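You operate a simulated robot arm through the tools that you are given. There is no shell and no other tool.

You are at the controls of a simulated robot arm. One attempt, no reset.

Task
Stop the pump and the blower, unplug them and switch off the wall lamp.
Fine: both switches off before the plug comes out; it goes into the grey holder.
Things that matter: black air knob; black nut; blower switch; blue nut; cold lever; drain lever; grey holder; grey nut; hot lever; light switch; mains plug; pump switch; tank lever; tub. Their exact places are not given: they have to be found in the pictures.

The check looks at the end state, three seconds after you hand in, the way a careful person would. Anything else that was tipped, shoved, dropped, spilled or broken makes it a failure.

Robot
A 7-joint arm with a two-finger parallel gripper on a trunk, on a base that moves. Base frame: it is fixed to the floor where the robot stands at the start and does not move with it; the origin is under the middle of the robot, x ahead of it, y to its left, z up. Lengths are in mm, angles in degrees, forces in N, time in s.
With the tool pointing down near the work surface it reaches from about 100 to 920 mm from the robot's upright axis, wherever it stands. Its first joint turns from -166.0 to 166.0 degrees. Places, roughly: black air knob [600, -400, 1000]; black nut [800, 1100, 600]; blower switch [600, -300, 1000]; blue nut [700, 900, 600]; cold lever [400, -200, 900]; drain lever [400, 100, 800]; grey holder [500, -600, 900]; grey nut [900, 1300, 600]; hot lever [500, 0, 900]; light switch [800, -1100, 1400]; mains plug (5x5x12 cm) [800, -900, 1100]; pump switch [700, -100, 1000]; tank lever [300, -200, 800]; tub [1100, 700, 600]. Payload 3.91 kg.
The tool frame sits at the grasp point between the pads (the TCP): z along the fingers, y along the line on which they close. The tips reach 30 mm beyond it. The gripper opens to 110 mm. The fingers are 20 mm wide and 10 mm thick; the gripper's body (48 by 112 mm) begins 55 mm behind the TCP.
Orientation is told as [roll, pitch, yaw] about the base's x, y, z axes, in that order, counted from this pose: with the fingers straight down and closing along the base's y, the tool's x points along the base's -x, its y along +y and its z along -z.

Tools
- The arm moves only by the tool arm_command. Its argument "moves" is a list of rows, each a list of 3 entries, a list of its own where there are three numbers: the shift along the tool's x, y, z in cm, then the turn, a rotation vector about the tool's x, y, z in degrees, then the gripper command, from -1 (shut) to 1 (fully open), values between in proportion. In form: [[[dx, dy, dz], [rx, ry, rz], claw], ...]. A call has 1 to 20 rows; each row shifts and turns the commanded pose from where the row before left it, along the tool's axes as they then stand. Rows are played at 5 a second. More than 50 mm and 8.6 degrees between two rows, or a gripper value outside its range, and nothing of the call is played. Where a pose cannot be reached the arm comes as near as it can. A force on the tool above 40 N (or 10 N above the force at the start of the call, whichever is more), or a blocked arm, ends the call early, and 0.2 s more pass. Each finger travels about 72 mm/s and halts on what it meets, pressing with about 34 N; the grip force reading is that of the motor and also rises with nothing between the fingers. The clock runs only during rows and for 0.2 s after the last one: add rows that do not move to give the fingers time. It gives the time, the measured TCP pose, the force on the tool (base axes), the opening and the grip force at its end, in the units of the frame above (readings bear some noise), with the torque about the TCP (base axes, N m) and any sound that the robot's microphone picked up.
- Cameras (640 x 400 px; columns grow to the right, rows downward): "scene" is now at [233.9, -22, 1385.1]; the picture's right is [-0.34, -0.94, 0.00], its down [-0.79, 0.29, -0.54] and it looks along [0.50, -0.18, -0.84] (base axes); focal length 214 px, centre (320, 200). "wrist" rides on the gripper at [72, 17, -103] in the tool frame; the picture's right is [-0.23, 0.97, 0.00], its down [-0.76, -0.18, -0.62] and it looks along [-0.61, -0.14, 0.78] (tool axes); focal length 222 px, centre (320, 200).
- capture(camera): a new picture of that camera. It takes no simulated time.
- lift_body(by): slides the trunk up (or, below 0, down) by that many mm; the arm and the scene camera ride with it, the base frame stays. It gives what a move gives, with no picture.
- roll_base(legs): drives the robot by 1 to 6 legs, each [ahead, left, turn to the left] in mm, mm and degrees, along the robot's own axes; the way and the turn of a leg run together, so that a leg with both is an arc; at most 1500 mm and 180 degrees a leg. The arm and the cameras ride along, it lands a little off, and it stops where it bumps. It gives what a move gives.
- pan_tilt(pan, tilt): turns the head with the scene camera to pan (to the left, within 86 degrees either way) and tilt (down, from -29 to 69), counted from straight ahead of the robot. It gives what a move gives.
- locate(camera, pixels): there is no depth. For up to 12 entries [column, row, z] of the newest picture of that camera ("zoom" is the newest enlarged one), the place [x, y] in the base frame at which the ray of that pixel passes the height z, good to about 2 mm. It takes no simulated time.
- inspect(camera, box): a new picture of the part [left, top, right, bottom] of that camera's present view, enlarged. It takes no simulated time.
- finish_job(): hands the job in; it is judged then, once.

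Open the gripper and draw the arm clear of the work before you hand the job in, unless the task says otherwise.

The tools are called after "Emit:" by a JSON object that holds its "op" and its "data". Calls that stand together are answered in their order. arm_command: Moves the arm, as the interface text tells. Its arguments: {"type":"object","properties":{"moves":{"type":"array","items":{"type":"array"}}},"required":["moves"]} The other tools are called the same way: lift_body (by) moves the trunk up or down; roll_base (legs) drives the base; pan_tilt (pan, tilt) turns the head that bears the scene camera; capture (camera) takes a picture; locate (camera, pixels) gives the place at which the rays of pixels pass given heights; inspect (camera, box) takes an enlarged picture of a part of a camera's view; finish_job () hands the job in.

At the start:

```text
clock: 0.0
ee_pos: [447.9, -493.7, 999.3]
orientation: [0.0, 0.0, -0.1]
contact_force: [-0.1, 0.0, -0.3]
moment: [0.01, 0.03, 0.02]
finger_gap: 110.1
gripper_force: 0.1
trunk travel left (down, up): [-600.0, 82.0]
robot x, y, heading: [-3.6, -1.4, 0.0]
head pan, tilt (commanded): [-20.1, 57.5]
```

scene: 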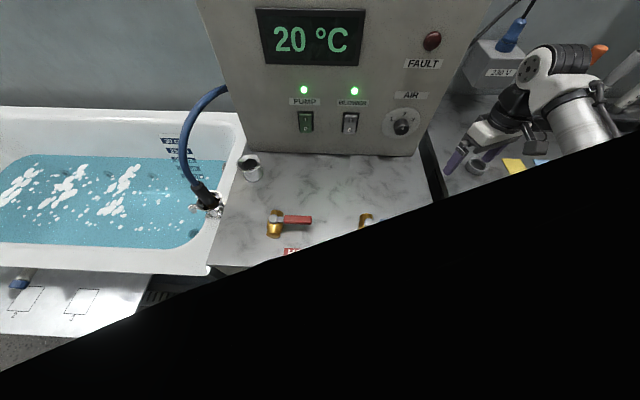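
wrist: 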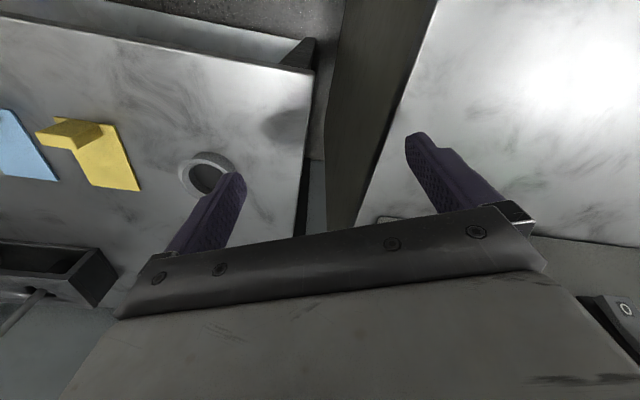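

The scene view shows the console with the PUMP and BLOWER rockers at about (305,121) and (350,122), both lamps green, and a 230 V socket at upper right (500,60). I turn the head to the right to look at the socket, plug, holder and light switch.

Emit:
{"op": "pan_tilt", "data": {"pan": -50, "tilt": 15}}

Emit:
{"op": "capture", "data": {"camera": "scene"}}

```text
clock: 1.1
ee_pos: [448.3, -492.6, 1000.2]
orientation: [-0.1, 0.0, -0.1]
contact_force: [-0.5, 0.2, 0.7]
moment: [0.03, 0.0, 0.01]
finger_gap: 110.3
gripper_force: 0.1
trunk travel left (down, up): [-600.0, 82.0]
robot x, y, heading: [-2.2, 2.6, -0.1]
head pan, tilt (commanded): [-50.0, 15.0]
```

```text
taken
```

scene: 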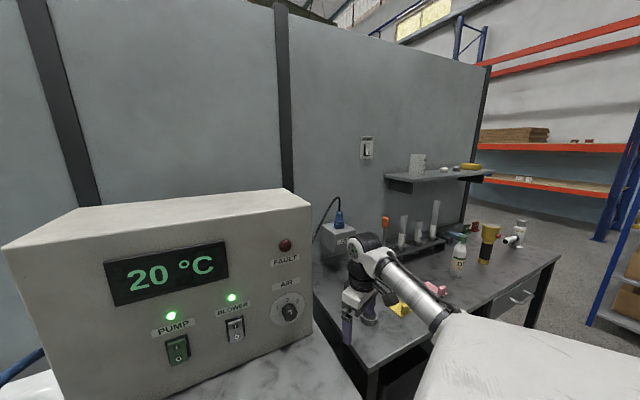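

The light switch shows on the wall at (366,147), the plug at (339,215) atop the 230 V box, and the rockers at (178,350) and (235,328). I zoom in on each.

Emit:
{"op": "inspect", "data": {"camera": "scene", "box": [300, 120, 460, 220]}}

Emit:
{"op": "inspect", "data": {"camera": "scene", "box": [300, 190, 460, 290]}}

Emit:
{"op": "inspect", "data": {"camera": "scene", "box": [140, 280, 300, 380]}}

Emit:
{"op": "inspect", "data": {"camera": "scene", "box": [320, 260, 480, 360]}}

```text
4.00 times, centred on (380, 170) of scene
```

zoom: 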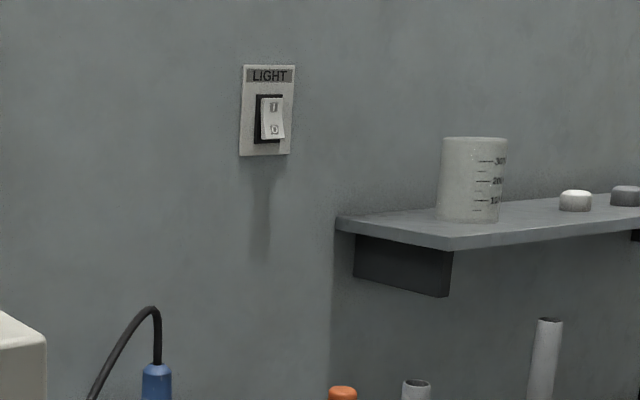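

```text
4.00 times, centred on (380, 240) of scene
```

zoom: 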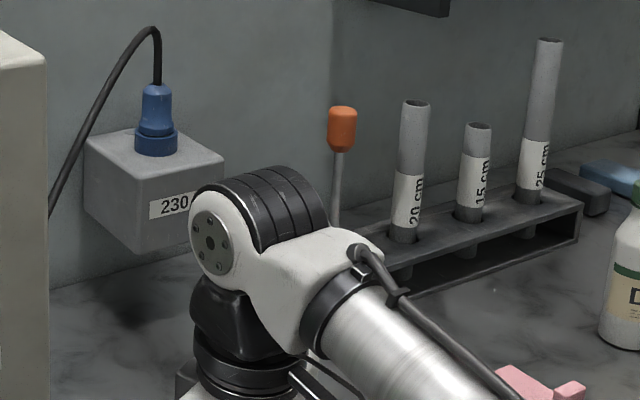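

```text
4.00 times, centred on (220, 330) of scene
```

zoom: 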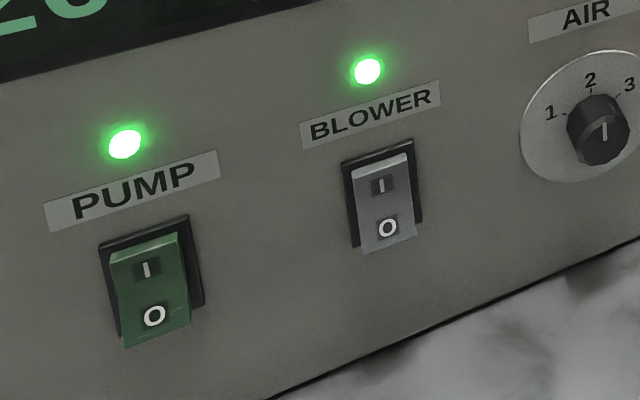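

```text
4.00 times, centred on (400, 310) of scene
```

zoom: 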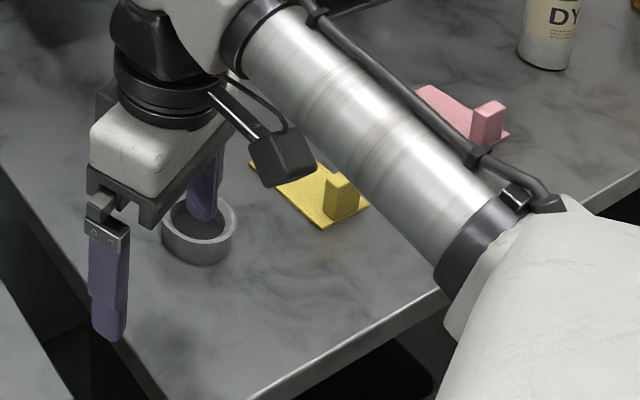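

The rockers stand with the "I" half pressed in and the "O" half sticking out, so pressing the lower half switches them off. I get the rays of the features (pump O (178.5,359), blower O (237,337), knob (290,312.5), plug (338.75,212/227.5), ring (369.75,316)) at two heights.

Emit:
{"op": "locate", "data": {"camera": "scene", "pixels": [[178.5, 359, 1100], [178.5, 359, 900], [237, 337, 1100], [237, 337, 900], [290, 312.5, 1000], [290, 312.5, 900], [338.75, 227.5, 1100], [338.75, 227.5, 1000], [369.75, 316.25, 900], [369.75, 316.25, 800], [368.75, 152.5, 1350], [338.75, 212, 1200]]}}

Emit:
{"op": "lift_body", "data": {"by": 80}}

Emit:
{"op": "capture", "data": {"camera": "scene"}}

Emit:
{"op": "capture", "data": {"camera": "wrist"}}

```text
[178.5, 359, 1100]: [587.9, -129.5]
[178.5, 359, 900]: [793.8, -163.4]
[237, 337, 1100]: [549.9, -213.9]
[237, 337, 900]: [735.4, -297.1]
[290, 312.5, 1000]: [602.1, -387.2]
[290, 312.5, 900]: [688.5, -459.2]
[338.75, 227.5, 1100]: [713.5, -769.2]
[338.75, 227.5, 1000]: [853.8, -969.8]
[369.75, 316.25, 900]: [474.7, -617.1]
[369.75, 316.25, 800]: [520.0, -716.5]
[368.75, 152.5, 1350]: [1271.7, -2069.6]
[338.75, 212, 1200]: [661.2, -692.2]
```

```text
clock: 2.3
ee_pos: [449.0, -494.8, 1080.4]
orientation: [-0.1, 0.0, 0.0]
contact_force: [-0.9, -0.7, 0.7]
moment: [-0.01, 0.02, 0.01]
finger_gap: 110.1
gripper_force: 0.0
trunk travel left (down, up): [-680.0, 2.0]
robot x, y, heading: [1.4, 3.5, -0.1]
head pan, tilt (commanded): [-50.0, 15.0]
```

```text
taken
```

scene: 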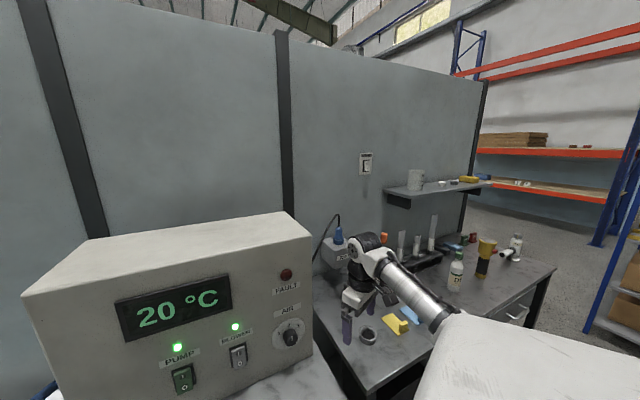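

```text
taken
```

wrist: 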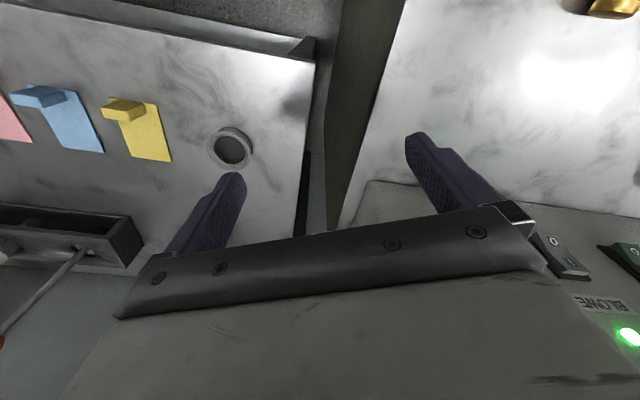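

After the lift the scene shows rockers at (183,378) and (238,355), plug (338,240), light switch (365,162). I zoom to read exact pixels for triangulation.

Emit:
{"op": "inspect", "data": {"camera": "scene", "box": [150, 300, 310, 400]}}

Emit:
{"op": "inspect", "data": {"camera": "scene", "box": [300, 210, 460, 310]}}

Emit:
{"op": "inspect", "data": {"camera": "scene", "box": [320, 260, 480, 360]}}

Emit:
{"op": "inspect", "data": {"camera": "scene", "box": [325, 137, 405, 187]}}

```text
4.00 times, centred on (230, 350) of scene
```

zoom: 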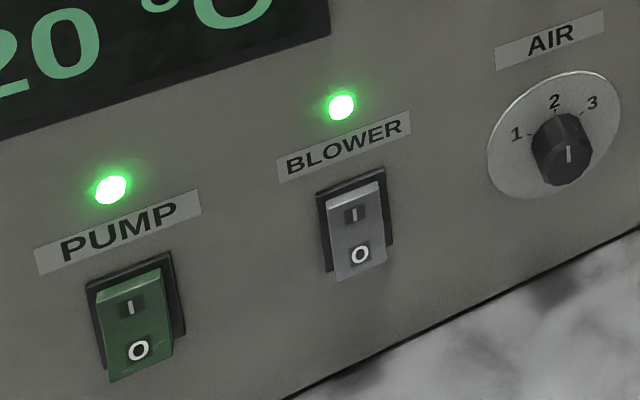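

```text
4.00 times, centred on (380, 260) of scene
```

zoom: 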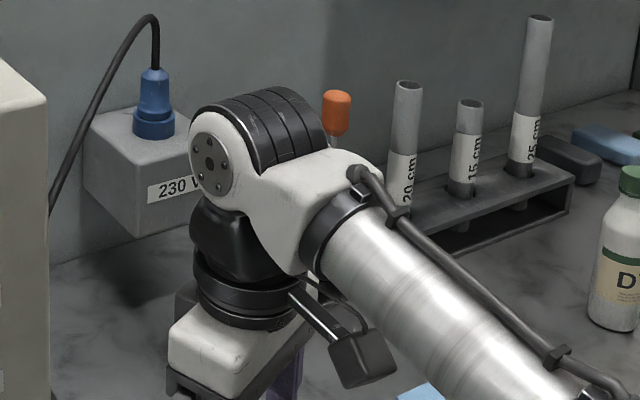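

```text
4.00 times, centred on (400, 310) of scene
```

zoom: 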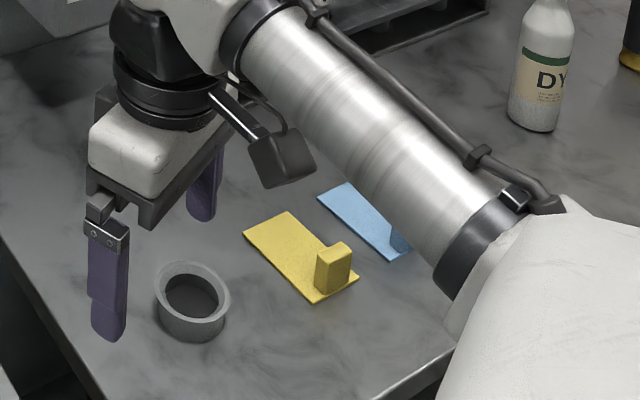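

```text
8.00 times, centred on (365, 162) of scene
```

zoom: 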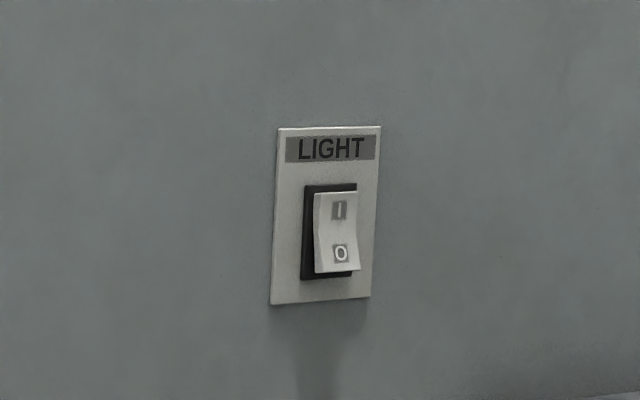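

I now get the second rays for the same features from the lifted camera: pump O (184.75,387.5), blower O (240,363.5), knob (291.25,337.5), plug top (338.5,228.75), ring (368.25,333), light O (367.6,168.6).

Emit:
{"op": "locate", "data": {"camera": "scene", "pixels": [[184.75, 387.5, 1100], [184.75, 387.5, 1000], [240, 363.5, 1100], [240, 363.5, 1000], [291.25, 337.5, 1100], [291.25, 337.5, 1000], [338.5, 228.75, 1200], [338.5, 228.75, 1100], [368.25, 333, 900], [368.25, 333, 800], [367.6, 168.6, 1350], [367.6, 168.6, 1400]]}}

```text
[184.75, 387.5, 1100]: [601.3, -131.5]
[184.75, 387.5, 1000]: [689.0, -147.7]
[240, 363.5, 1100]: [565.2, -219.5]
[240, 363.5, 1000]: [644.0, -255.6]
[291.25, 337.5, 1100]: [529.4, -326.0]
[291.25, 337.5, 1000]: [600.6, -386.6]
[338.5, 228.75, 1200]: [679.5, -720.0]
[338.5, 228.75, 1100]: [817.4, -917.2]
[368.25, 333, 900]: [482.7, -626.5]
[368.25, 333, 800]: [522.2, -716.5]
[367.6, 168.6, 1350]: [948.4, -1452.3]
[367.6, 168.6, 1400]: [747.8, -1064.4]
```

Triangulating gives pump "O" near (680,-146,1005), blower "O" near (648,-257,1000), plug about (760,-835,1145), light about (745,-1055,1395). Before moving I read the ring in the wrist picture at about (230,150).

Emit:
{"op": "inspect", "data": {"camera": "wrist", "box": [150, 100, 310, 200]}}

Emit:
{"op": "locate", "data": {"camera": "wrist", "pixels": [[230, 148, 950], [230, 148, 900], [230, 148, 850], [160, 160, 900], [160, 160, 850]]}}

```text
4.00 times, centred on (230, 150) of wrist
```

zoom: 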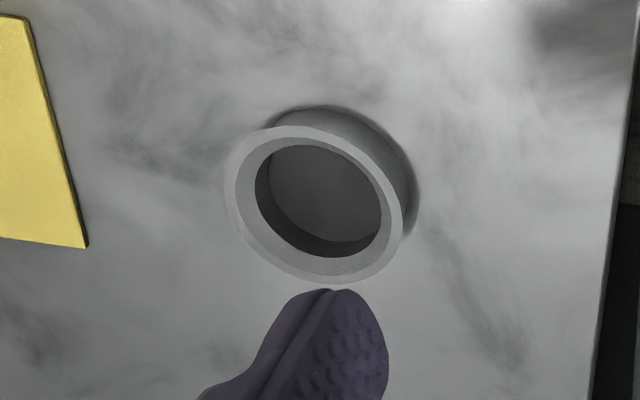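

```text
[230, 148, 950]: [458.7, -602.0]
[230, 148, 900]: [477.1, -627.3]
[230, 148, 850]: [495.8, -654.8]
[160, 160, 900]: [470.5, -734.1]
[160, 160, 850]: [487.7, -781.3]
```

The ring's rays from scene and wrist meet at about (479,-627) with its top near z=900. Now I shut the gripper and carry it in front of the console toward the pump rocker.

Emit:
{"op": "arm_command", "data": {"moves": [[[0, 0, 0], [0, 0, 0], -1], [[-0.5, 3.25, 0], [0, 0, 0], -1], [[-0.5, 3.25, 0], [0, 0, 0], -1], [[-0.5, 3.25, 0], [0, 0, 0], -1], [[-0.5, 3.25, 0], [0, 0, 0], -1], [[-0.5, 3.25, 0], [0, 0, 0], -1], [[-0.5, 3.25, 0], [0, 0, 0], -1], [[-1.0, 3.0, 0], [0, 0, 0], -1], [[-1.0, 3.0, 0], [0, 0, 0], -1], [[-1.0, 3.0, 0], [0, 0, 0], -1], [[-1.0, 3.0, 0], [0, 0, 0], -1], [[-1.0, 3.0, 0], [0, 0, 0], -1], [[-1.0, 3.0, 0], [0, 0, 0], -1]]}}

Emit:
{"op": "pan_tilt", "data": {"pan": -20, "tilt": 40}}

Emit:
{"op": "capture", "data": {"camera": "scene"}}

Emit:
{"op": "capture", "data": {"camera": "wrist"}}

```text
clock: 5.1
ee_pos: [538.5, -119.1, 1079.2]
orientation: [0.0, 0.0, -0.1]
contact_force: [0.9, 1.1, 0.6]
moment: [-0.02, 0.0, -0.03]
finger_gap: 0.0
gripper_force: 33.9
trunk travel left (down, up): [-680.0, 2.0]
robot x, y, heading: [1.6, -3.0, 0.2]
head pan, tilt (commanded): [-50.0, 15.0]
```

```text
clock: 6.0
ee_pos: [538.5, -119.6, 1079.8]
orientation: [-0.1, 0.0, 0.0]
contact_force: [-0.2, -0.1, -0.7]
moment: [0.02, 0.0, -0.03]
finger_gap: 0.0
gripper_force: 33.9
trunk travel left (down, up): [-680.0, 2.0]
robot x, y, heading: [1.0, -0.3, -0.1]
head pan, tilt (commanded): [-20.0, 40.0]
```

```text
taken
```

scene: 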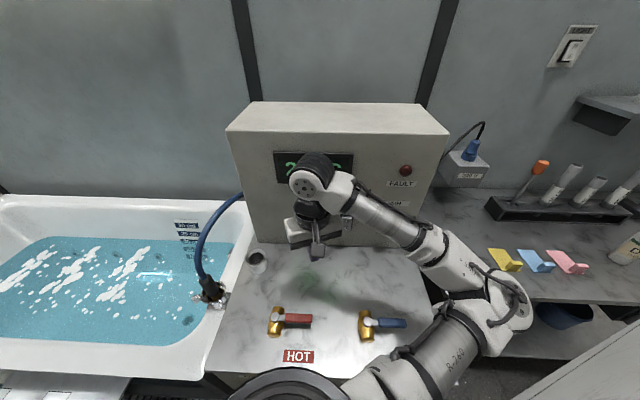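

```text
taken
```

wrist: 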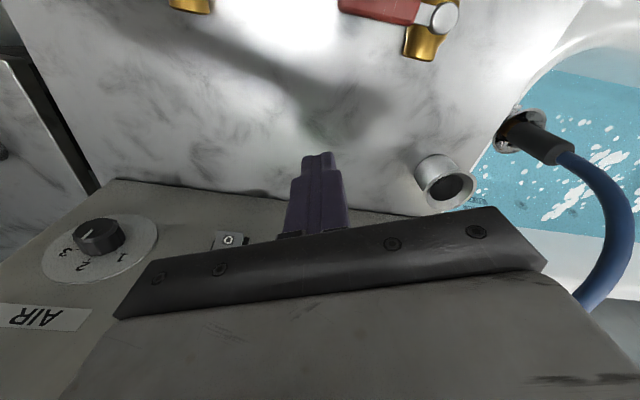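

The scene view shows the gripper at (316,240) in front of the console with levers well below it at (290,318) and (380,322). I yaw the tool by -20° to face the console and tilt the fingers 45° forward.

Emit:
{"op": "arm_command", "data": {"moves": [[[0, 0, 0], [0, 0, 6.67], -1], [[0, 0, 0], [0, 0, 6.67], -1], [[0, 0, 0], [0, 0, 6.66], -1], [[0, 0, 0], [0, -7.5, 0], -1], [[0, 0, 0], [0, -7.5, 0], -1], [[0, 0, 0], [0, -7.5, 0], -1], [[0, 0, 0], [0, -7.5, 0], -1], [[0, 0, 0], [0, -7.5, 0], -1], [[0, 0, 0], [0, -7.5, 0], -1], [[0, 0, 0], [0, 0, 0], -1]]}}

Emit:
{"op": "capture", "data": {"camera": "scene"}}

Emit:
{"op": "capture", "data": {"camera": "wrist"}}

```text
clock: 8.2
ee_pos: [612.9, -150.9, 1111.7]
orientation: [0.0, -45.0, -20.0]
contact_force: [-0.5, 0.4, 0.8]
moment: [0.01, -0.04, 0.01]
finger_gap: 0.0
gripper_force: 33.7
out of reach, approached as far as the arm can: row 6, 7, 8, 9
trunk travel left (down, up): [-680.0, 2.0]
robot x, y, heading: [-0.1, 1.2, -0.0]
head pan, tilt (commanded): [-20.0, 40.0]
```

```text
taken
```

scene: 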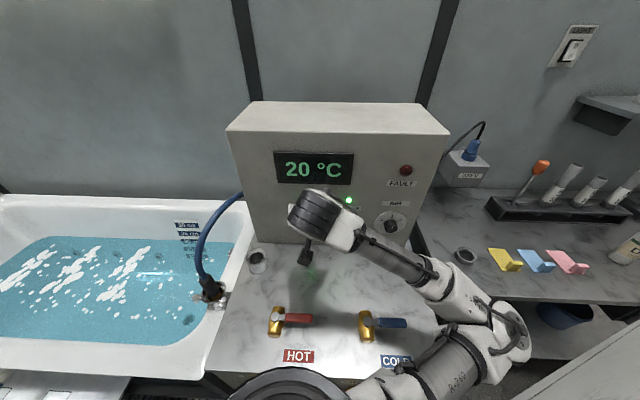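

```text
taken
```

wrist: 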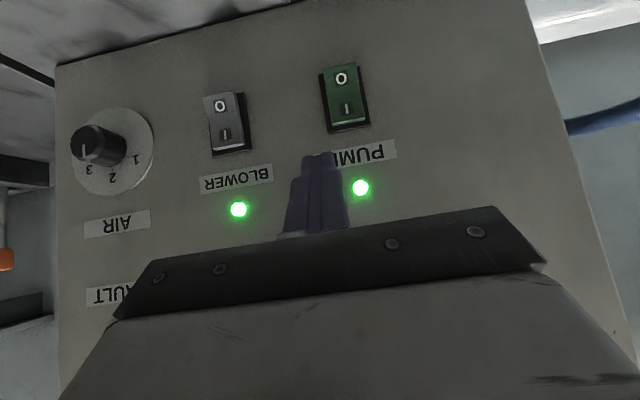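

The arm stopped at TCP (613,-151,1112) with the wanted tilt; the wrist picture shows pump "O" at (341,78) and blower "O" at (220,105). I locate these rays to sharpen the rocker places.

Emit:
{"op": "locate", "data": {"camera": "wrist", "pixels": [[341, 78, 1020], [341, 78, 1000], [341, 78, 980], [346, 108, 1040], [346, 108, 1020], [220, 105, 1020], [220, 105, 1000], [220, 105, 980], [225, 134, 1040], [225, 134, 1020], [97, 146, 1020], [97, 146, 1000]]}}

Emit:
{"op": "inspect", "data": {"camera": "wrist", "box": [180, 50, 400, 188]}}

```text
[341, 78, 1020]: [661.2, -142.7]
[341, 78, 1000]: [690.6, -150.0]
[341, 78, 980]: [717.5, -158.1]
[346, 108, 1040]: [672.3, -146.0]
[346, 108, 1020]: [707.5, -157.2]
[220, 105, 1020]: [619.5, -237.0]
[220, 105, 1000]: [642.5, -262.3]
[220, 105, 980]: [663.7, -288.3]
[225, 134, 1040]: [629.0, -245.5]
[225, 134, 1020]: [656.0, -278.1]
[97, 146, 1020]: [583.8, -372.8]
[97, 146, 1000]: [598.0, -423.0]
```

```text
2.90 times, centred on (290, 119) of wrist
```

zoom: 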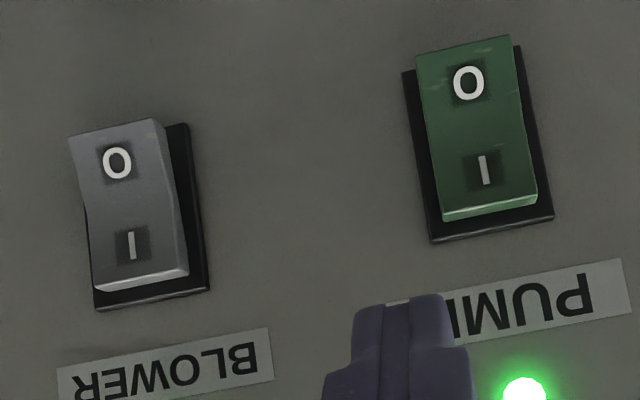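

The rays meet at pump "O" ≈ (686,-148,1003) and blower "O" ≈ (642,-258,1001), with the panel facing along (0.94,-0.34). I lower the trunk 100 mm so that the tip comes level with the lower rocker halves.

Emit:
{"op": "lift_body", "data": {"by": -100}}

Emit:
{"op": "arm_command", "data": {"moves": [[[0, 0.5, 0], [0, 0, 0], -1], [[0, 0.5, 0], [0, 0, 0], -1]]}}

Emit:
{"op": "capture", "data": {"camera": "scene"}}

Emit:
{"op": "capture", "data": {"camera": "wrist"}}

```text
clock: 9.5
ee_pos: [612.5, -151.2, 1013.0]
orientation: [0.0, -44.9, -20.0]
contact_force: [0.1, 0.2, -0.6]
moment: [0.0, -0.03, 0.01]
finger_gap: 0.1
gripper_force: 33.9
trunk travel left (down, up): [-580.0, 102.0]
robot x, y, heading: [-2.1, -0.9, 0.1]
head pan, tilt (commanded): [-20.0, 40.0]
```

```text
clock: 10.1
ee_pos: [615.8, -140.9, 1013.0]
orientation: [0.0, -44.8, -20.1]
contact_force: [-0.1, 0.0, 0.6]
moment: [0.0, 0.02, 0.0]
finger_gap: 0.0
gripper_force: 34.1
trunk travel left (down, up): [-580.0, 102.0]
robot x, y, heading: [2.9, 3.5, 0.0]
head pan, tilt (commanded): [-20.0, 40.0]
```

```text
taken
```

scene: 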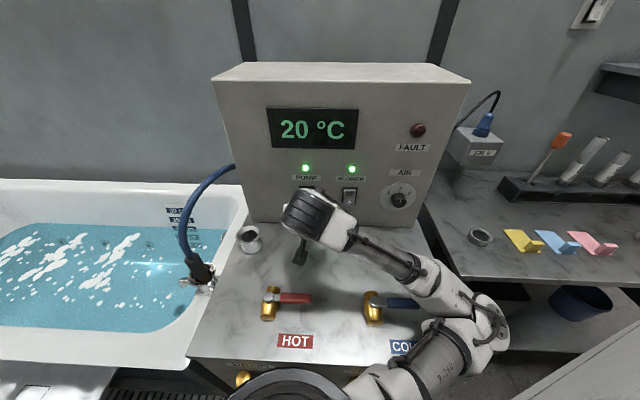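

```text
taken
```

wrist: 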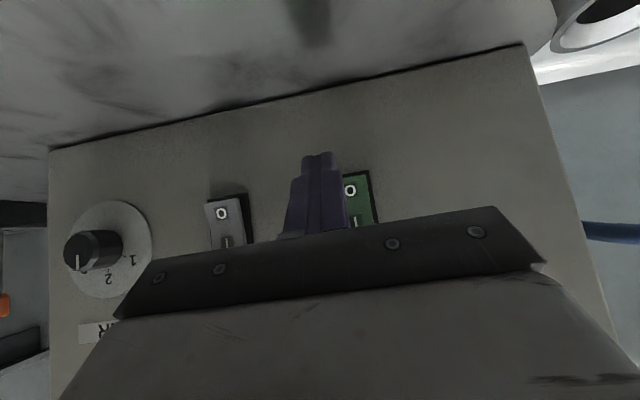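

The 10 mm test step was followed exactly; the tip is at (318,155) and pump "O" at (350,190) in the wrist picture. I shift 17 mm left in line with the pump rocker and go 28 mm forward, then look.

Emit:
{"op": "arm_command", "data": {"moves": [[[0, 0.87, 0], [0, 0, 0], -1], [[0, 0.87, 0], [0, 0, 0], -1], [[-0.5, 0, 0.5], [0, 0, 0], -1], [[-0.5, 0, 0.5], [0, 0, 0], -1], [[-0.5, 0, 0.5], [0, 0, 0], -1], [[-0.5, 0, 0.5], [0, 0, 0], -1], [[0, 0, 0], [0, 0, 0], -1]]}}

Emit:
{"op": "capture", "data": {"camera": "wrist"}}

Emit:
{"op": "inspect", "data": {"camera": "scene", "box": [260, 150, 420, 250]}}

```text
clock: 11.9
ee_pos: [630.6, -159.9, 1047.7]
orientation: [-6.6, -49.0, -18.3]
contact_force: [-0.5, 0.6, 0.6]
moment: [0.01, 0.02, -0.01]
finger_gap: 0.0
gripper_force: 34.1
trunk travel left (down, up): [-580.0, 102.0]
robot x, y, heading: [-6.4, 1.8, -1.0]
head pan, tilt (commanded): [-20.0, 40.0]
stopped in row 7: the arm was blocked; the commanded pose is now the measured one
```

```text
taken
```

wrist: 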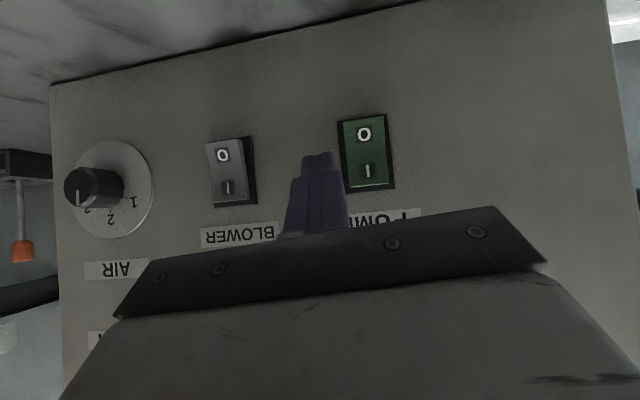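

```text
4.00 times, centred on (340, 200) of scene
```

zoom: 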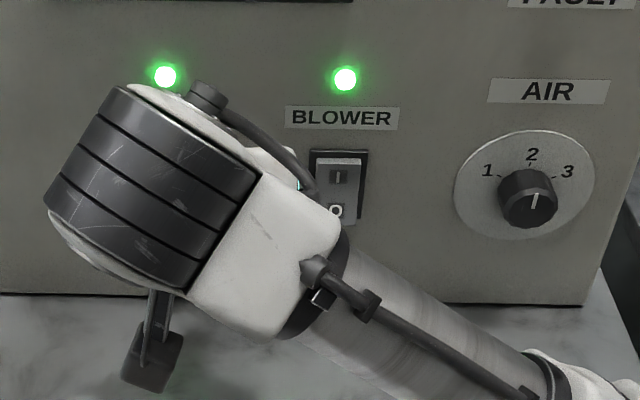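

The arm got blocked by something other than the tool (tool force ~0, heading shifted -1°). I look at the whole scene to find what the elbow or forearm touches.

Emit:
{"op": "capture", "data": {"camera": "scene"}}

Emit:
{"op": "inspect", "data": {"camera": "scene", "box": [240, 200, 560, 400]}}

```text
taken
```

scene: 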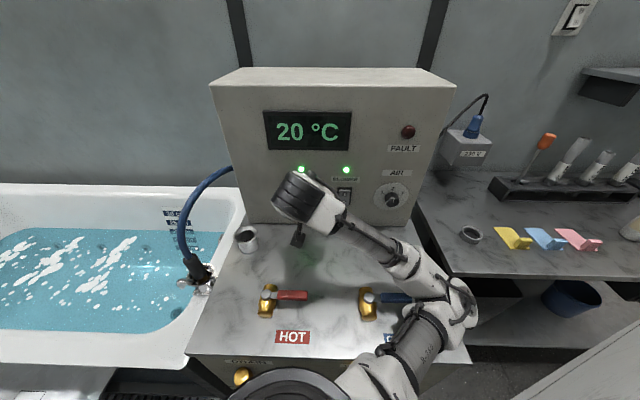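

```text
2.00 times, centred on (400, 300) of scene
```

zoom: 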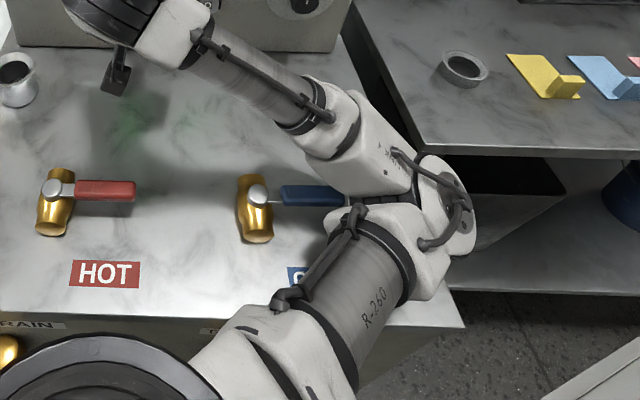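

The elbow at (455,295) sits low over the countertop edge near the cold lever, so it is the elbow that ran against the table. I raise the trunk 100 mm to free it, then look for any change at the levers.

Emit:
{"op": "lift_body", "data": {"by": 100}}

Emit:
{"op": "capture", "data": {"camera": "scene"}}

Emit:
{"op": "inspect", "data": {"camera": "scene", "box": [240, 200, 560, 400]}}

```text
clock: 13.3
ee_pos: [643.6, -155.5, 1131.7]
orientation: [-5.3, -47.2, -18.4]
contact_force: [0.4, 0.1, -0.3]
moment: [-0.01, -0.02, 0.01]
finger_gap: 0.0
gripper_force: 34.2
trunk travel left (down, up): [-680.0, 2.0]
robot x, y, heading: [1.1, 0.3, -0.7]
head pan, tilt (commanded): [-20.0, 40.0]
```

```text
taken
```

scene: 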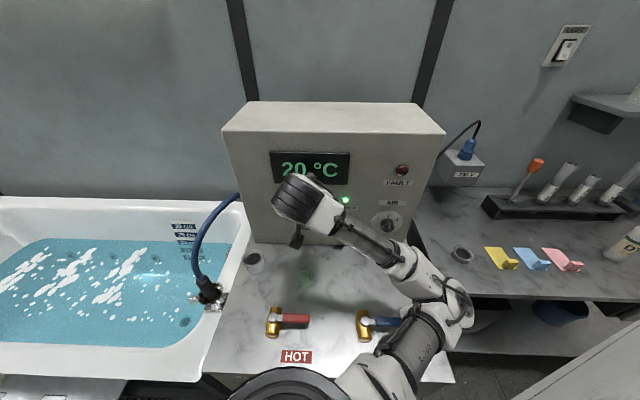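

```text
2.00 times, centred on (400, 300) of scene
```

zoom: 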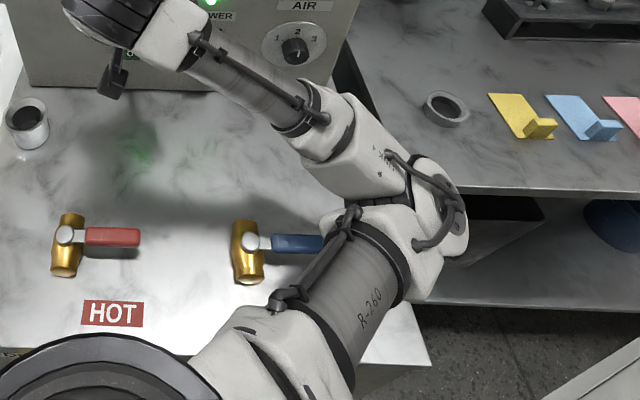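

After raising, both levers look unchanged (handles still pointing right at (290,318) and (385,322)). I locate the table's front edge and the console's foot to judge the room for the elbow if I back the robot up.

Emit:
{"op": "locate", "data": {"camera": "scene", "pixels": [[420, 381, 870], [420, 381, 850], [260, 374, 870], [350, 246, 870], [350, 246, 850], [350, 246, 900], [295, 318, 900], [390, 322, 900], [273, 320, 870], [480, 297, 870], [640, 303, 870], [463, 250, 900]]}}

Emit:
{"op": "pan_tilt", "data": {"pan": 0, "tilt": 65}}

Emit:
{"op": "capture", "data": {"camera": "scene"}}

Emit:
{"op": "pan_tilt", "data": {"pan": -60, "tilt": 50}}

Emit:
{"op": "capture", "data": {"camera": "scene"}}

```text
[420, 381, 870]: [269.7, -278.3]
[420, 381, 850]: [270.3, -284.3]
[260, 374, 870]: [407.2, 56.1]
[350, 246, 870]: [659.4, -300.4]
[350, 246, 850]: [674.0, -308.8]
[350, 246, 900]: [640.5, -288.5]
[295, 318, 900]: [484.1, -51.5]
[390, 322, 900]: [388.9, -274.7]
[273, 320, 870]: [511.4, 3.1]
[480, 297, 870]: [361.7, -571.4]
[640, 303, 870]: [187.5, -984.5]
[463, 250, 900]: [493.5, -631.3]
```

```text
clock: 14.2
ee_pos: [644.4, -156.4, 1130.3]
orientation: [-5.4, -47.4, -18.2]
contact_force: [0.3, -0.7, 0.4]
moment: [-0.01, 0.0, 0.04]
finger_gap: 0.1
gripper_force: 34.1
trunk travel left (down, up): [-680.0, 2.0]
robot x, y, heading: [0.8, -3.5, -0.8]
head pan, tilt (commanded): [0.0, 65.0]
```

```text
taken
```

scene: 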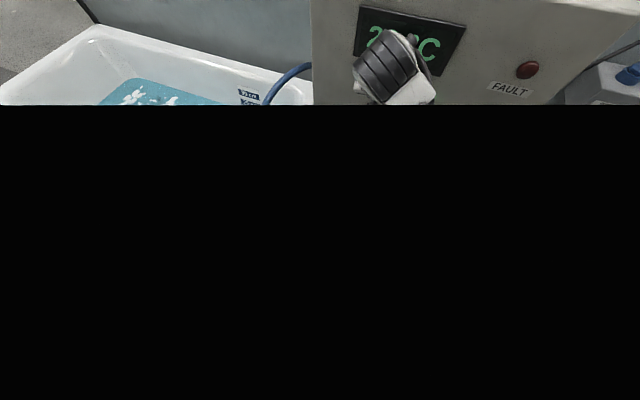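

```text
clock: 15.5
ee_pos: [643.8, -156.6, 1131.1]
orientation: [-5.4, -47.4, -18.2]
contact_force: [-0.4, 0.3, 0.3]
moment: [-0.04, 0.03, 0.02]
finger_gap: 0.1
gripper_force: 34.1
trunk travel left (down, up): [-680.0, 2.0]
robot x, y, heading: [0.1, -3.9, -0.9]
head pan, tilt (commanded): [-60.0, 50.0]
```

```text
taken
```

scene: 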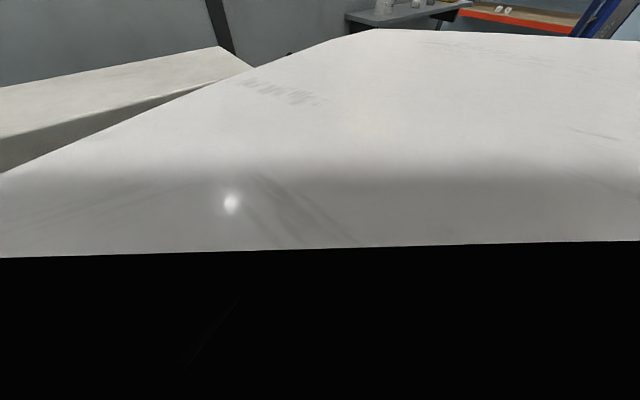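

The table's front edge lies at about 355 mm along the facing direction, so the elbow was above the counter. I back the robot 150 mm straight away from the console so the arm stretches more and the elbow leaves the counter.

Emit:
{"op": "roll_base", "data": {"legs": [[-141, 51, 0]]}}

Emit:
{"op": "pan_tilt", "data": {"pan": -20, "tilt": 40}}

Emit:
{"op": "capture", "data": {"camera": "scene"}}

```text
clock: 16.8
ee_pos: [504.7, -103.6, 1132.2]
orientation: [-5.4, -47.4, -18.3]
contact_force: [-0.7, -0.1, -0.5]
moment: [-0.01, 0.01, 0.0]
finger_gap: 0.1
gripper_force: 33.5
trunk travel left (down, up): [-680.0, 2.0]
robot x, y, heading: [-142.7, 47.3, -0.6]
head pan, tilt (commanded): [-60.0, 50.0]
```

```text
clock: 17.9
ee_pos: [506.0, -103.1, 1131.2]
orientation: [-5.4, -47.3, -18.3]
contact_force: [0.3, 0.4, 0.2]
moment: [0.02, 0.0, -0.01]
finger_gap: 0.0
gripper_force: 34.1
trunk travel left (down, up): [-680.0, 2.0]
robot x, y, heading: [-140.6, 52.3, -0.5]
head pan, tilt (commanded): [-20.0, 40.0]
```

```text
taken
```

scene: 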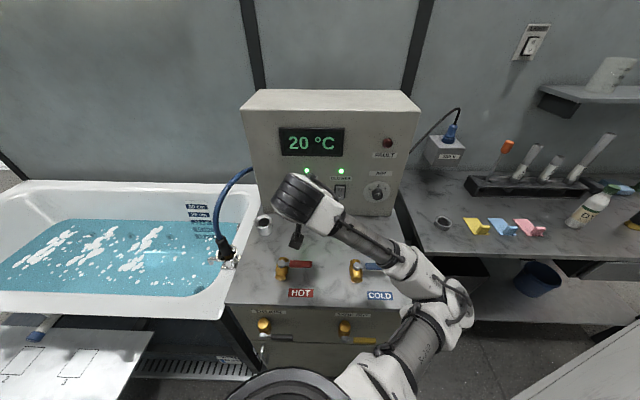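

Now the elbow is near the counter's front edge with room around. I straighten the tool to tilt -40°, yaw -20°, then advance half of the way toward the pump rocker.

Emit:
{"op": "arm_command", "data": {"moves": [[[0, 0, 0], [-5.4, 0, 0], -1], [[0, 0, 0], [0, 7.3, 0], -1], [[0, 0, 0], [1.1, 0, 1.3], -1], [[-0.4, 0.33, 2.9], [0, 0, 0], -1], [[-0.4, 0.33, 2.9], [0, 0, 0], -1], [[-0.4, 0.33, 2.9], [0, 0, 0], -1], [[0, 0, 0], [0, 0, 0], -1]]}}

Emit:
{"op": "capture", "data": {"camera": "scene"}}

Emit:
{"op": "capture", "data": {"camera": "wrist"}}

```text
clock: 19.5
ee_pos: [568.6, -117.2, 1073.7]
orientation: [0.0, -40.1, -20.0]
contact_force: [-0.1, 0.3, 1.1]
moment: [0.04, 0.01, 0.0]
finger_gap: 0.0
gripper_force: 34.0
trunk travel left (down, up): [-680.0, 2.0]
robot x, y, heading: [-142.6, 53.7, -0.5]
head pan, tilt (commanded): [-20.0, 40.0]
```

```text
taken
```

scene: 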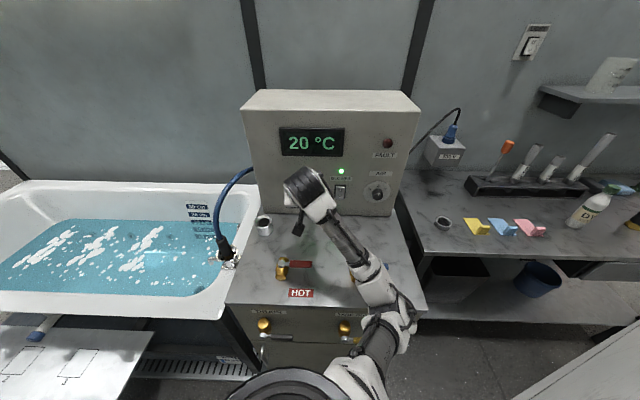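

```text
taken
```

wrist: 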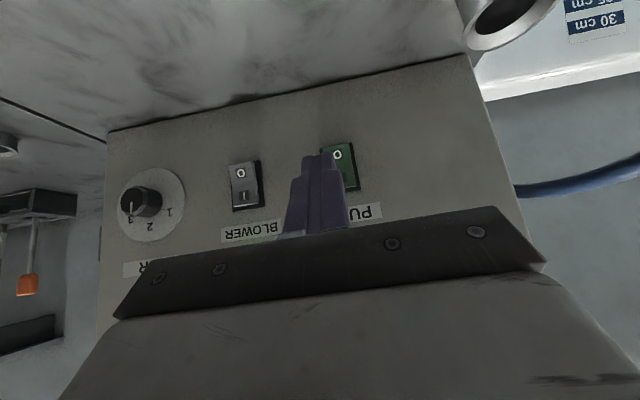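

The tip now points at the pump rocker (wrist picture: tip (318,155), pump "O" (338,155)). I check the elbow's clearance over the cold lever in an enlarged scene view before the last stretch.

Emit:
{"op": "inspect", "data": {"camera": "scene", "box": [220, 150, 480, 400]}}

Emit:
{"op": "locate", "data": {"camera": "scene", "pixels": [[395, 320, 1100], [395, 320, 1000], [395, 320, 1200], [300, 190, 1250], [300, 190, 1150], [360, 275, 1100], [360, 275, 1200]]}}

```text
1.60 times, centred on (350, 275) of scene
```

zoom: 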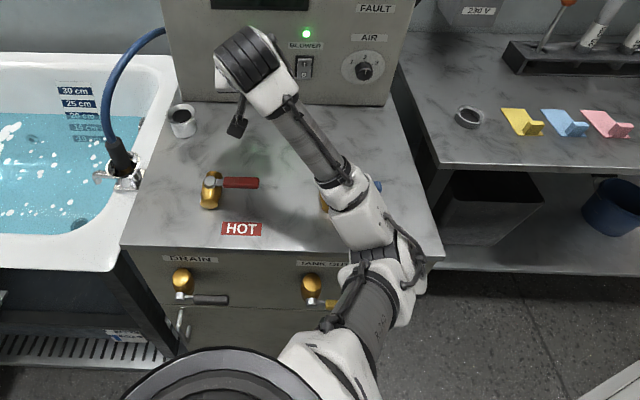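

```text
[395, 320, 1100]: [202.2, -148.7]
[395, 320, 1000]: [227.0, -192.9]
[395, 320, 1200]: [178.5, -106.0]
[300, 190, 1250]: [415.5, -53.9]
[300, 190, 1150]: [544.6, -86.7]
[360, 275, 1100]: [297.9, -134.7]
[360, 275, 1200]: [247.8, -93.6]
```

The elbow hangs in front of the counter edge, with no part touching the levers. I advance the remaining way to about 27 mm short of the pump rocker.

Emit:
{"op": "arm_command", "data": {"moves": [[[-0.28, 0.28, 2.22], [0, 0, 0], -1], [[-0.28, 0.28, 2.22], [0, 0, 0], -1], [[-0.28, 0.28, 2.22], [0, 0, 0], -1], [[-0.28, 0.28, 2.22], [0, 0, 0], -1], [[0, 0, 0], [0, 0, 0], -1]]}}

Emit:
{"op": "capture", "data": {"camera": "scene"}}

Emit:
{"op": "capture", "data": {"camera": "wrist"}}

```text
clock: 20.7
ee_pos: [635.5, -129.0, 1013.8]
orientation: [0.0, -40.1, -20.0]
contact_force: [-0.2, 0.1, 0.8]
moment: [0.02, -0.02, 0.01]
finger_gap: 0.0
gripper_force: 34.2
trunk travel left (down, up): [-680.0, 2.0]
robot x, y, heading: [-141.2, 50.7, -0.7]
head pan, tilt (commanded): [-20.0, 40.0]
```

```text
taken
```

scene: 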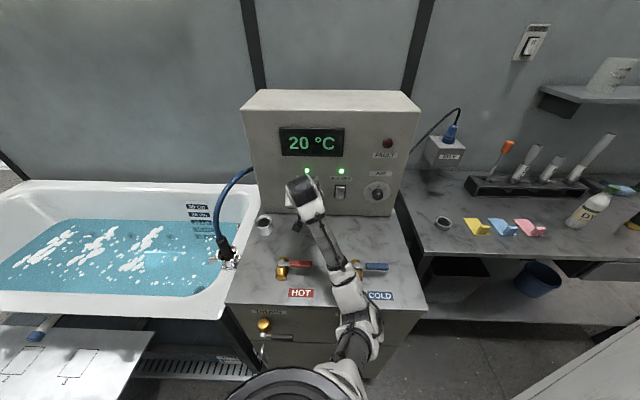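

```text
taken
```

wrist: 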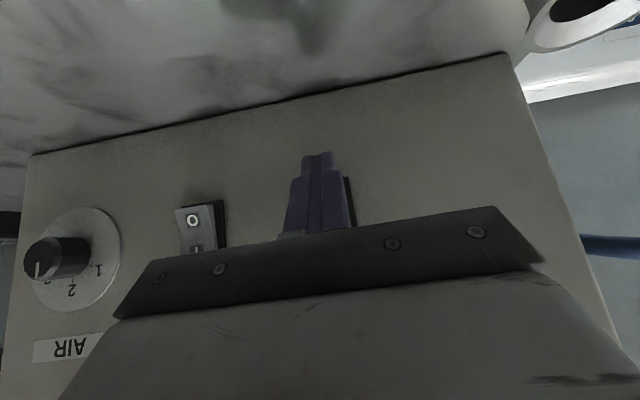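

The finger tip (318,155) now hides the pump rocker, in line with it. I push forward along the facing direction in small steps, watching force and sound.

Emit:
{"op": "arm_command", "data": {"moves": [[[-0.383, 0, 0.3215], [0, 0, 0], -1], [[-0.383, 0, 0.3215], [0, 0, 0], -1], [[-0.383, 0, 0.3215], [0, 0, 0], -1], [[-0.23, 0, 0.193], [0, 0, 0], -1], [[-0.23, 0, 0.193], [0, 0, 0], -1], [[-0.153, 0, 0.129], [0, 0, 0], -1], [[-0.153, 0, 0.129], [0, 0, 0], -1], [[-0.153, 0, 0.129], [0, 0, 0], -1], [[0, 0, 0], [0, 0, 0], -1]]}}

Emit:
{"op": "inspect", "data": {"camera": "scene", "box": [240, 140, 400, 240]}}

```text
clock: 22.7
ee_pos: [647.2, -146.4, 1027.3]
orientation: [0.4, -41.1, -20.9]
contact_force: [0.2, 0.0, -0.5]
moment: [-0.03, -0.05, 0.02]
finger_gap: 0.1
gripper_force: 33.8
trunk travel left (down, up): [-680.0, 2.0]
robot x, y, heading: [-137.9, 49.2, -0.8]
head pan, tilt (commanded): [-20.0, 40.0]
```

```text
4.00 times, centred on (320, 190) of scene
```

zoom: 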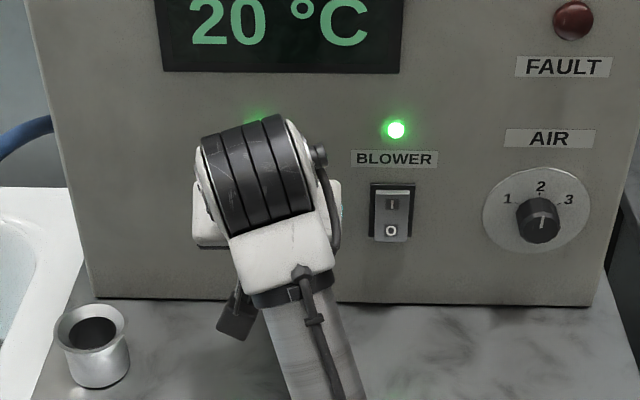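

The TCP stands 20 mm off the commanded spot ((647,-146,1027) instead of (661,-138,1013)) with no tool force, so another part of the arm is touching something. I look at the whole scene.

Emit:
{"op": "capture", "data": {"camera": "scene"}}

Emit:
{"op": "inspect", "data": {"camera": "scene", "box": [220, 200, 480, 400]}}

Emit:
{"op": "capture", "data": {"camera": "wrist"}}

```text
taken
```

scene: 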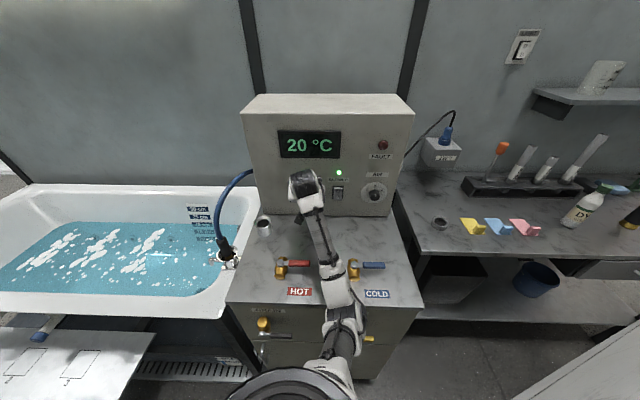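

```text
2.00 times, centred on (350, 300) of scene
```

zoom: 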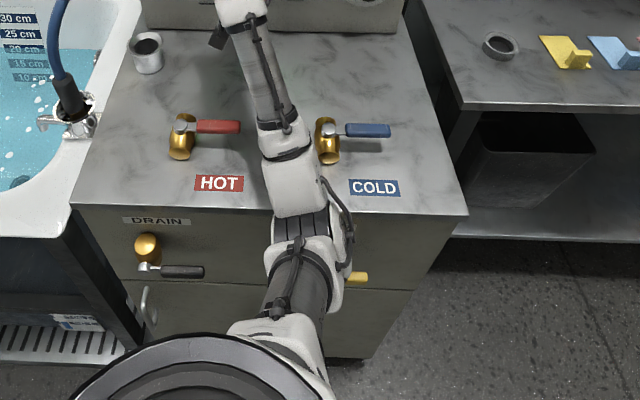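

```text
taken
```

wrist: 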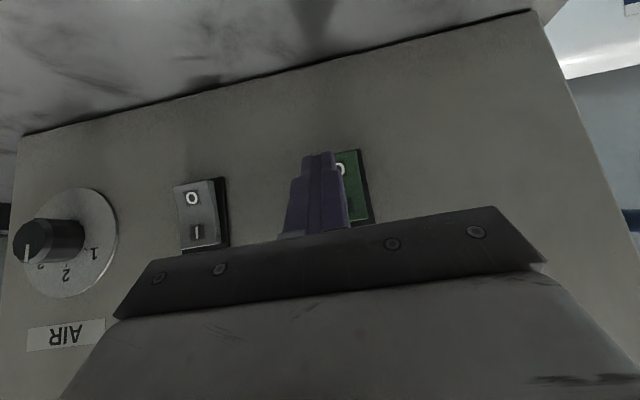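

The elbow joint at (345,318) hangs at the counter's front edge, which blocks it again; the levers still look untouched. I back the robot another 150 mm so the arm straightens and the elbow stays clear of the counter.

Emit:
{"op": "roll_base", "data": {"legs": [[-141, 51, 0]]}}

Emit:
{"op": "capture", "data": {"camera": "scene"}}

Emit:
{"op": "inspect", "data": {"camera": "scene", "box": [220, 180, 480, 380]}}

```text
clock: 24.1
ee_pos: [520.6, -83.1, 1012.6]
orientation: [0.0, -40.0, -19.9]
contact_force: [-0.2, -0.7, 0.1]
moment: [0.0, 0.01, 0.0]
finger_gap: 0.0
gripper_force: 34.4
trunk travel left (down, up): [-680.0, 2.0]
robot x, y, heading: [-280.0, 103.4, -0.6]
head pan, tilt (commanded): [-20.0, 40.0]
```

```text
taken
```

scene: 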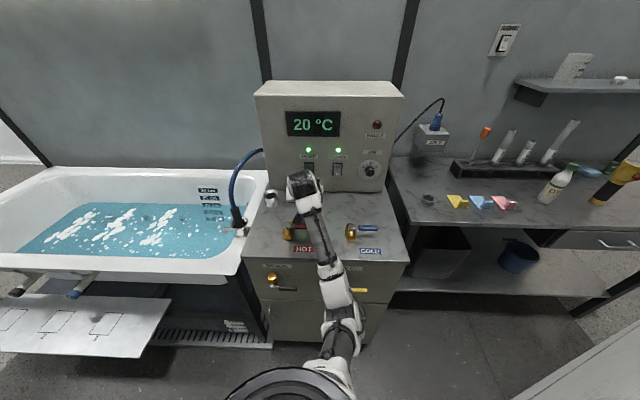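

```text
2.00 times, centred on (350, 280) of scene
```

zoom: 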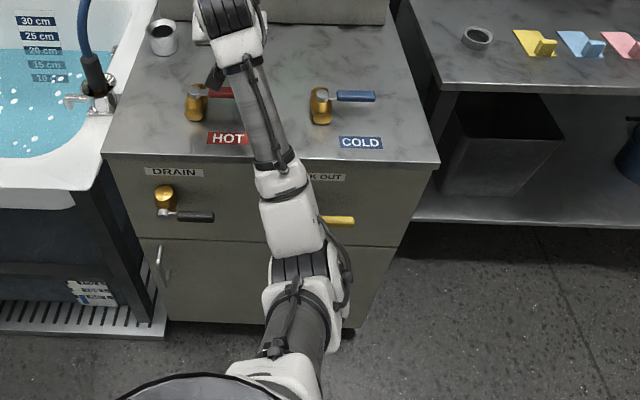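

The arm sprang back to its commanded pose and all four levers look unchanged. I extend forward 127 mm to just before the pump rocker.

Emit:
{"op": "arm_command", "data": {"moves": [[[-1.62, -0.07, 1.36], [0, 0, 0], -1], [[-1.62, -0.07, 1.36], [0, 0, 0], -1], [[-1.62, -0.07, 1.36], [0, 0, 0], -1], [[-1.62, -0.07, 1.36], [0, 0, 0], -1], [[-1.62, -0.07, 1.36], [0, 0, 0], -1], [[-1.62, -0.07, 1.36], [0, 0, 0], -1], [[0, 0, 0], [0, 0, 0], -1]]}}

Emit:
{"op": "inspect", "data": {"camera": "scene", "box": [220, 180, 480, 380]}}

Emit:
{"op": "capture", "data": {"camera": "wrist"}}

```text
clock: 25.7
ee_pos: [639.0, -132.3, 1012.5]
orientation: [0.0, -40.1, -20.0]
contact_force: [0.0, -0.5, 0.0]
moment: [-0.02, -0.01, 0.0]
finger_gap: 0.1
gripper_force: 34.1
trunk travel left (down, up): [-680.0, 2.0]
robot x, y, heading: [-276.0, 102.7, -0.8]
head pan, tilt (commanded): [-20.0, 40.0]
```

```text
2.00 times, centred on (350, 280) of scene
```

zoom: 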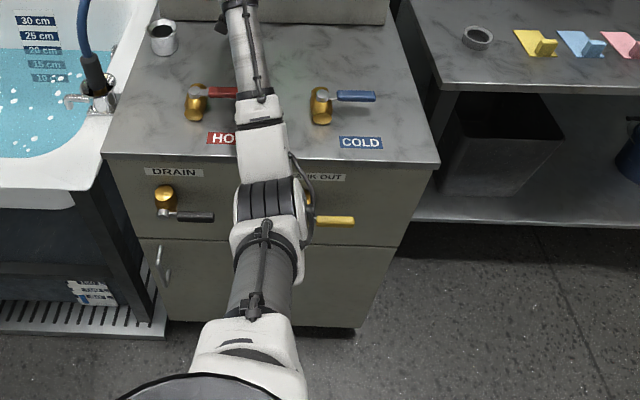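

```text
taken
```

wrist: 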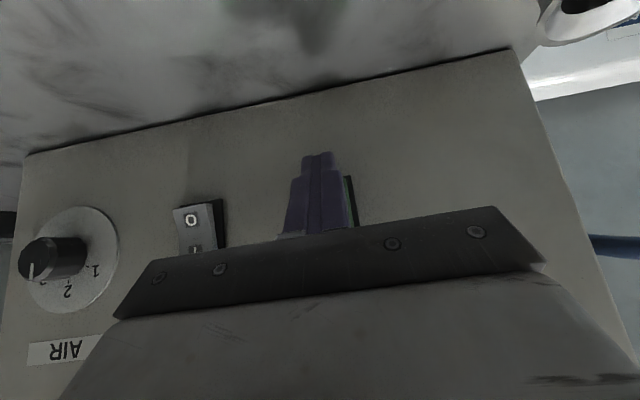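

The arm reached (639,-132,1012) cleanly with the tip in front of the pump rocker. I push forward in small steps.

Emit:
{"op": "arm_command", "data": {"moves": [[[-0.306, 0, 0.257], [0, 0, 0], -1], [[-0.306, 0, 0.257], [0, 0, 0], -1], [[-0.306, 0, 0.257], [0, 0, 0], -1], [[-0.306, 0, 0.257], [0, 0, 0], -1], [[-0.153, 0, 0.129], [0, 0, 0], -1], [[-0.153, 0, 0.129], [0, 0, 0], -1], [[-0.153, 0, 0.129], [0, 0, 0], -1], [[-0.153, 0, 0.129], [0, 0, 0], -1], [[0, 0, 0], [0, 0, 0], -1]]}}

Emit:
{"op": "inspect", "data": {"camera": "scene", "box": [250, 80, 410, 180]}}

Emit:
{"op": "capture", "data": {"camera": "wrist"}}

```text
clock: 27.7
ee_pos: [659.3, -140.2, 1012.3]
orientation: [0.0, -40.0, -20.1]
contact_force: [-16.0, 5.4, -1.9]
moment: [0.19, 0.3, -0.07]
finger_gap: 0.1
gripper_force: 33.6
trunk travel left (down, up): [-680.0, 2.0]
robot x, y, heading: [-279.1, 105.7, -0.4]
head pan, tilt (commanded): [-20.0, 40.0]
```

```text
4.00 times, centred on (330, 130) of scene
```

zoom: 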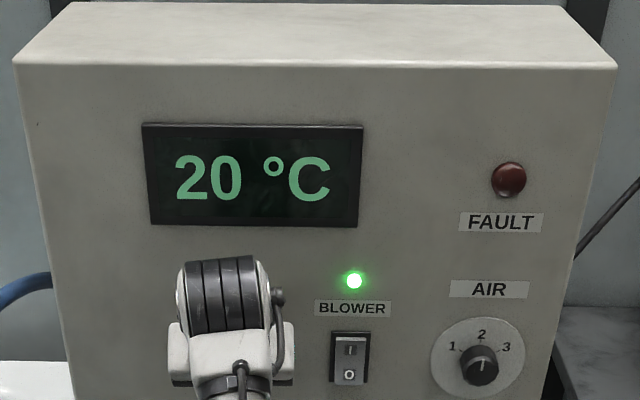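

```text
taken
```

wrist: 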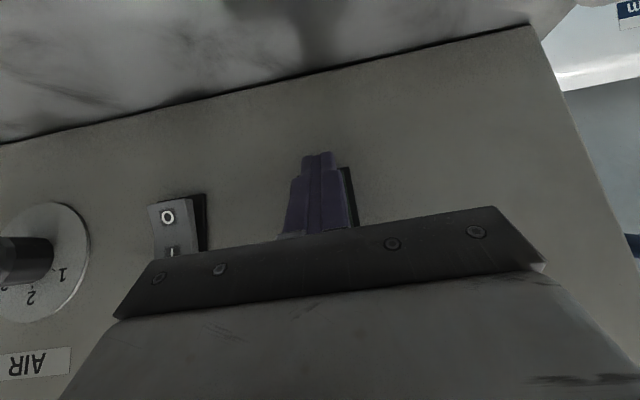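

A 17 N reaction shows the tip is on the pump rocker. I push on in 2 mm steps until it clicks.

Emit:
{"op": "arm_command", "data": {"moves": [[[-0.153, 0, 0.129], [0, 0, 0], -1], [[-0.153, 0, 0.129], [0, 0, 0], -1], [[-0.153, 0, 0.129], [0, 0, 0], -1], [[0, 0, 0], [0, 0, 0], -1]]}}

Emit:
{"op": "capture", "data": {"camera": "wrist"}}

```text
clock: 28.4
ee_pos: [660.4, -139.9, 1010.6]
orientation: [0.0, -39.6, -20.0]
contact_force: [-26.2, 9.1, 6.2]
moment: [0.13, 0.34, -0.06]
finger_gap: 0.0
gripper_force: 34.2
trunk travel left (down, up): [-680.0, 2.0]
robot x, y, heading: [-282.1, 107.4, -0.5]
head pan, tilt (commanded): [-20.0, 40.0]
stopped in row 3: the force on the tool passed its limit at 42 N (the readings are from after the stop); the commanded pose is now the measured one
```

```text
taken
```

wrist: 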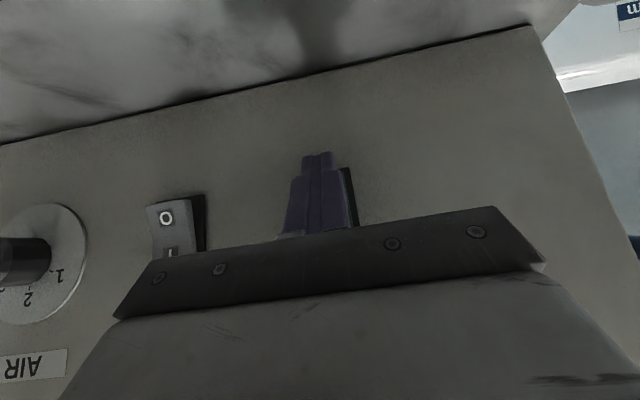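

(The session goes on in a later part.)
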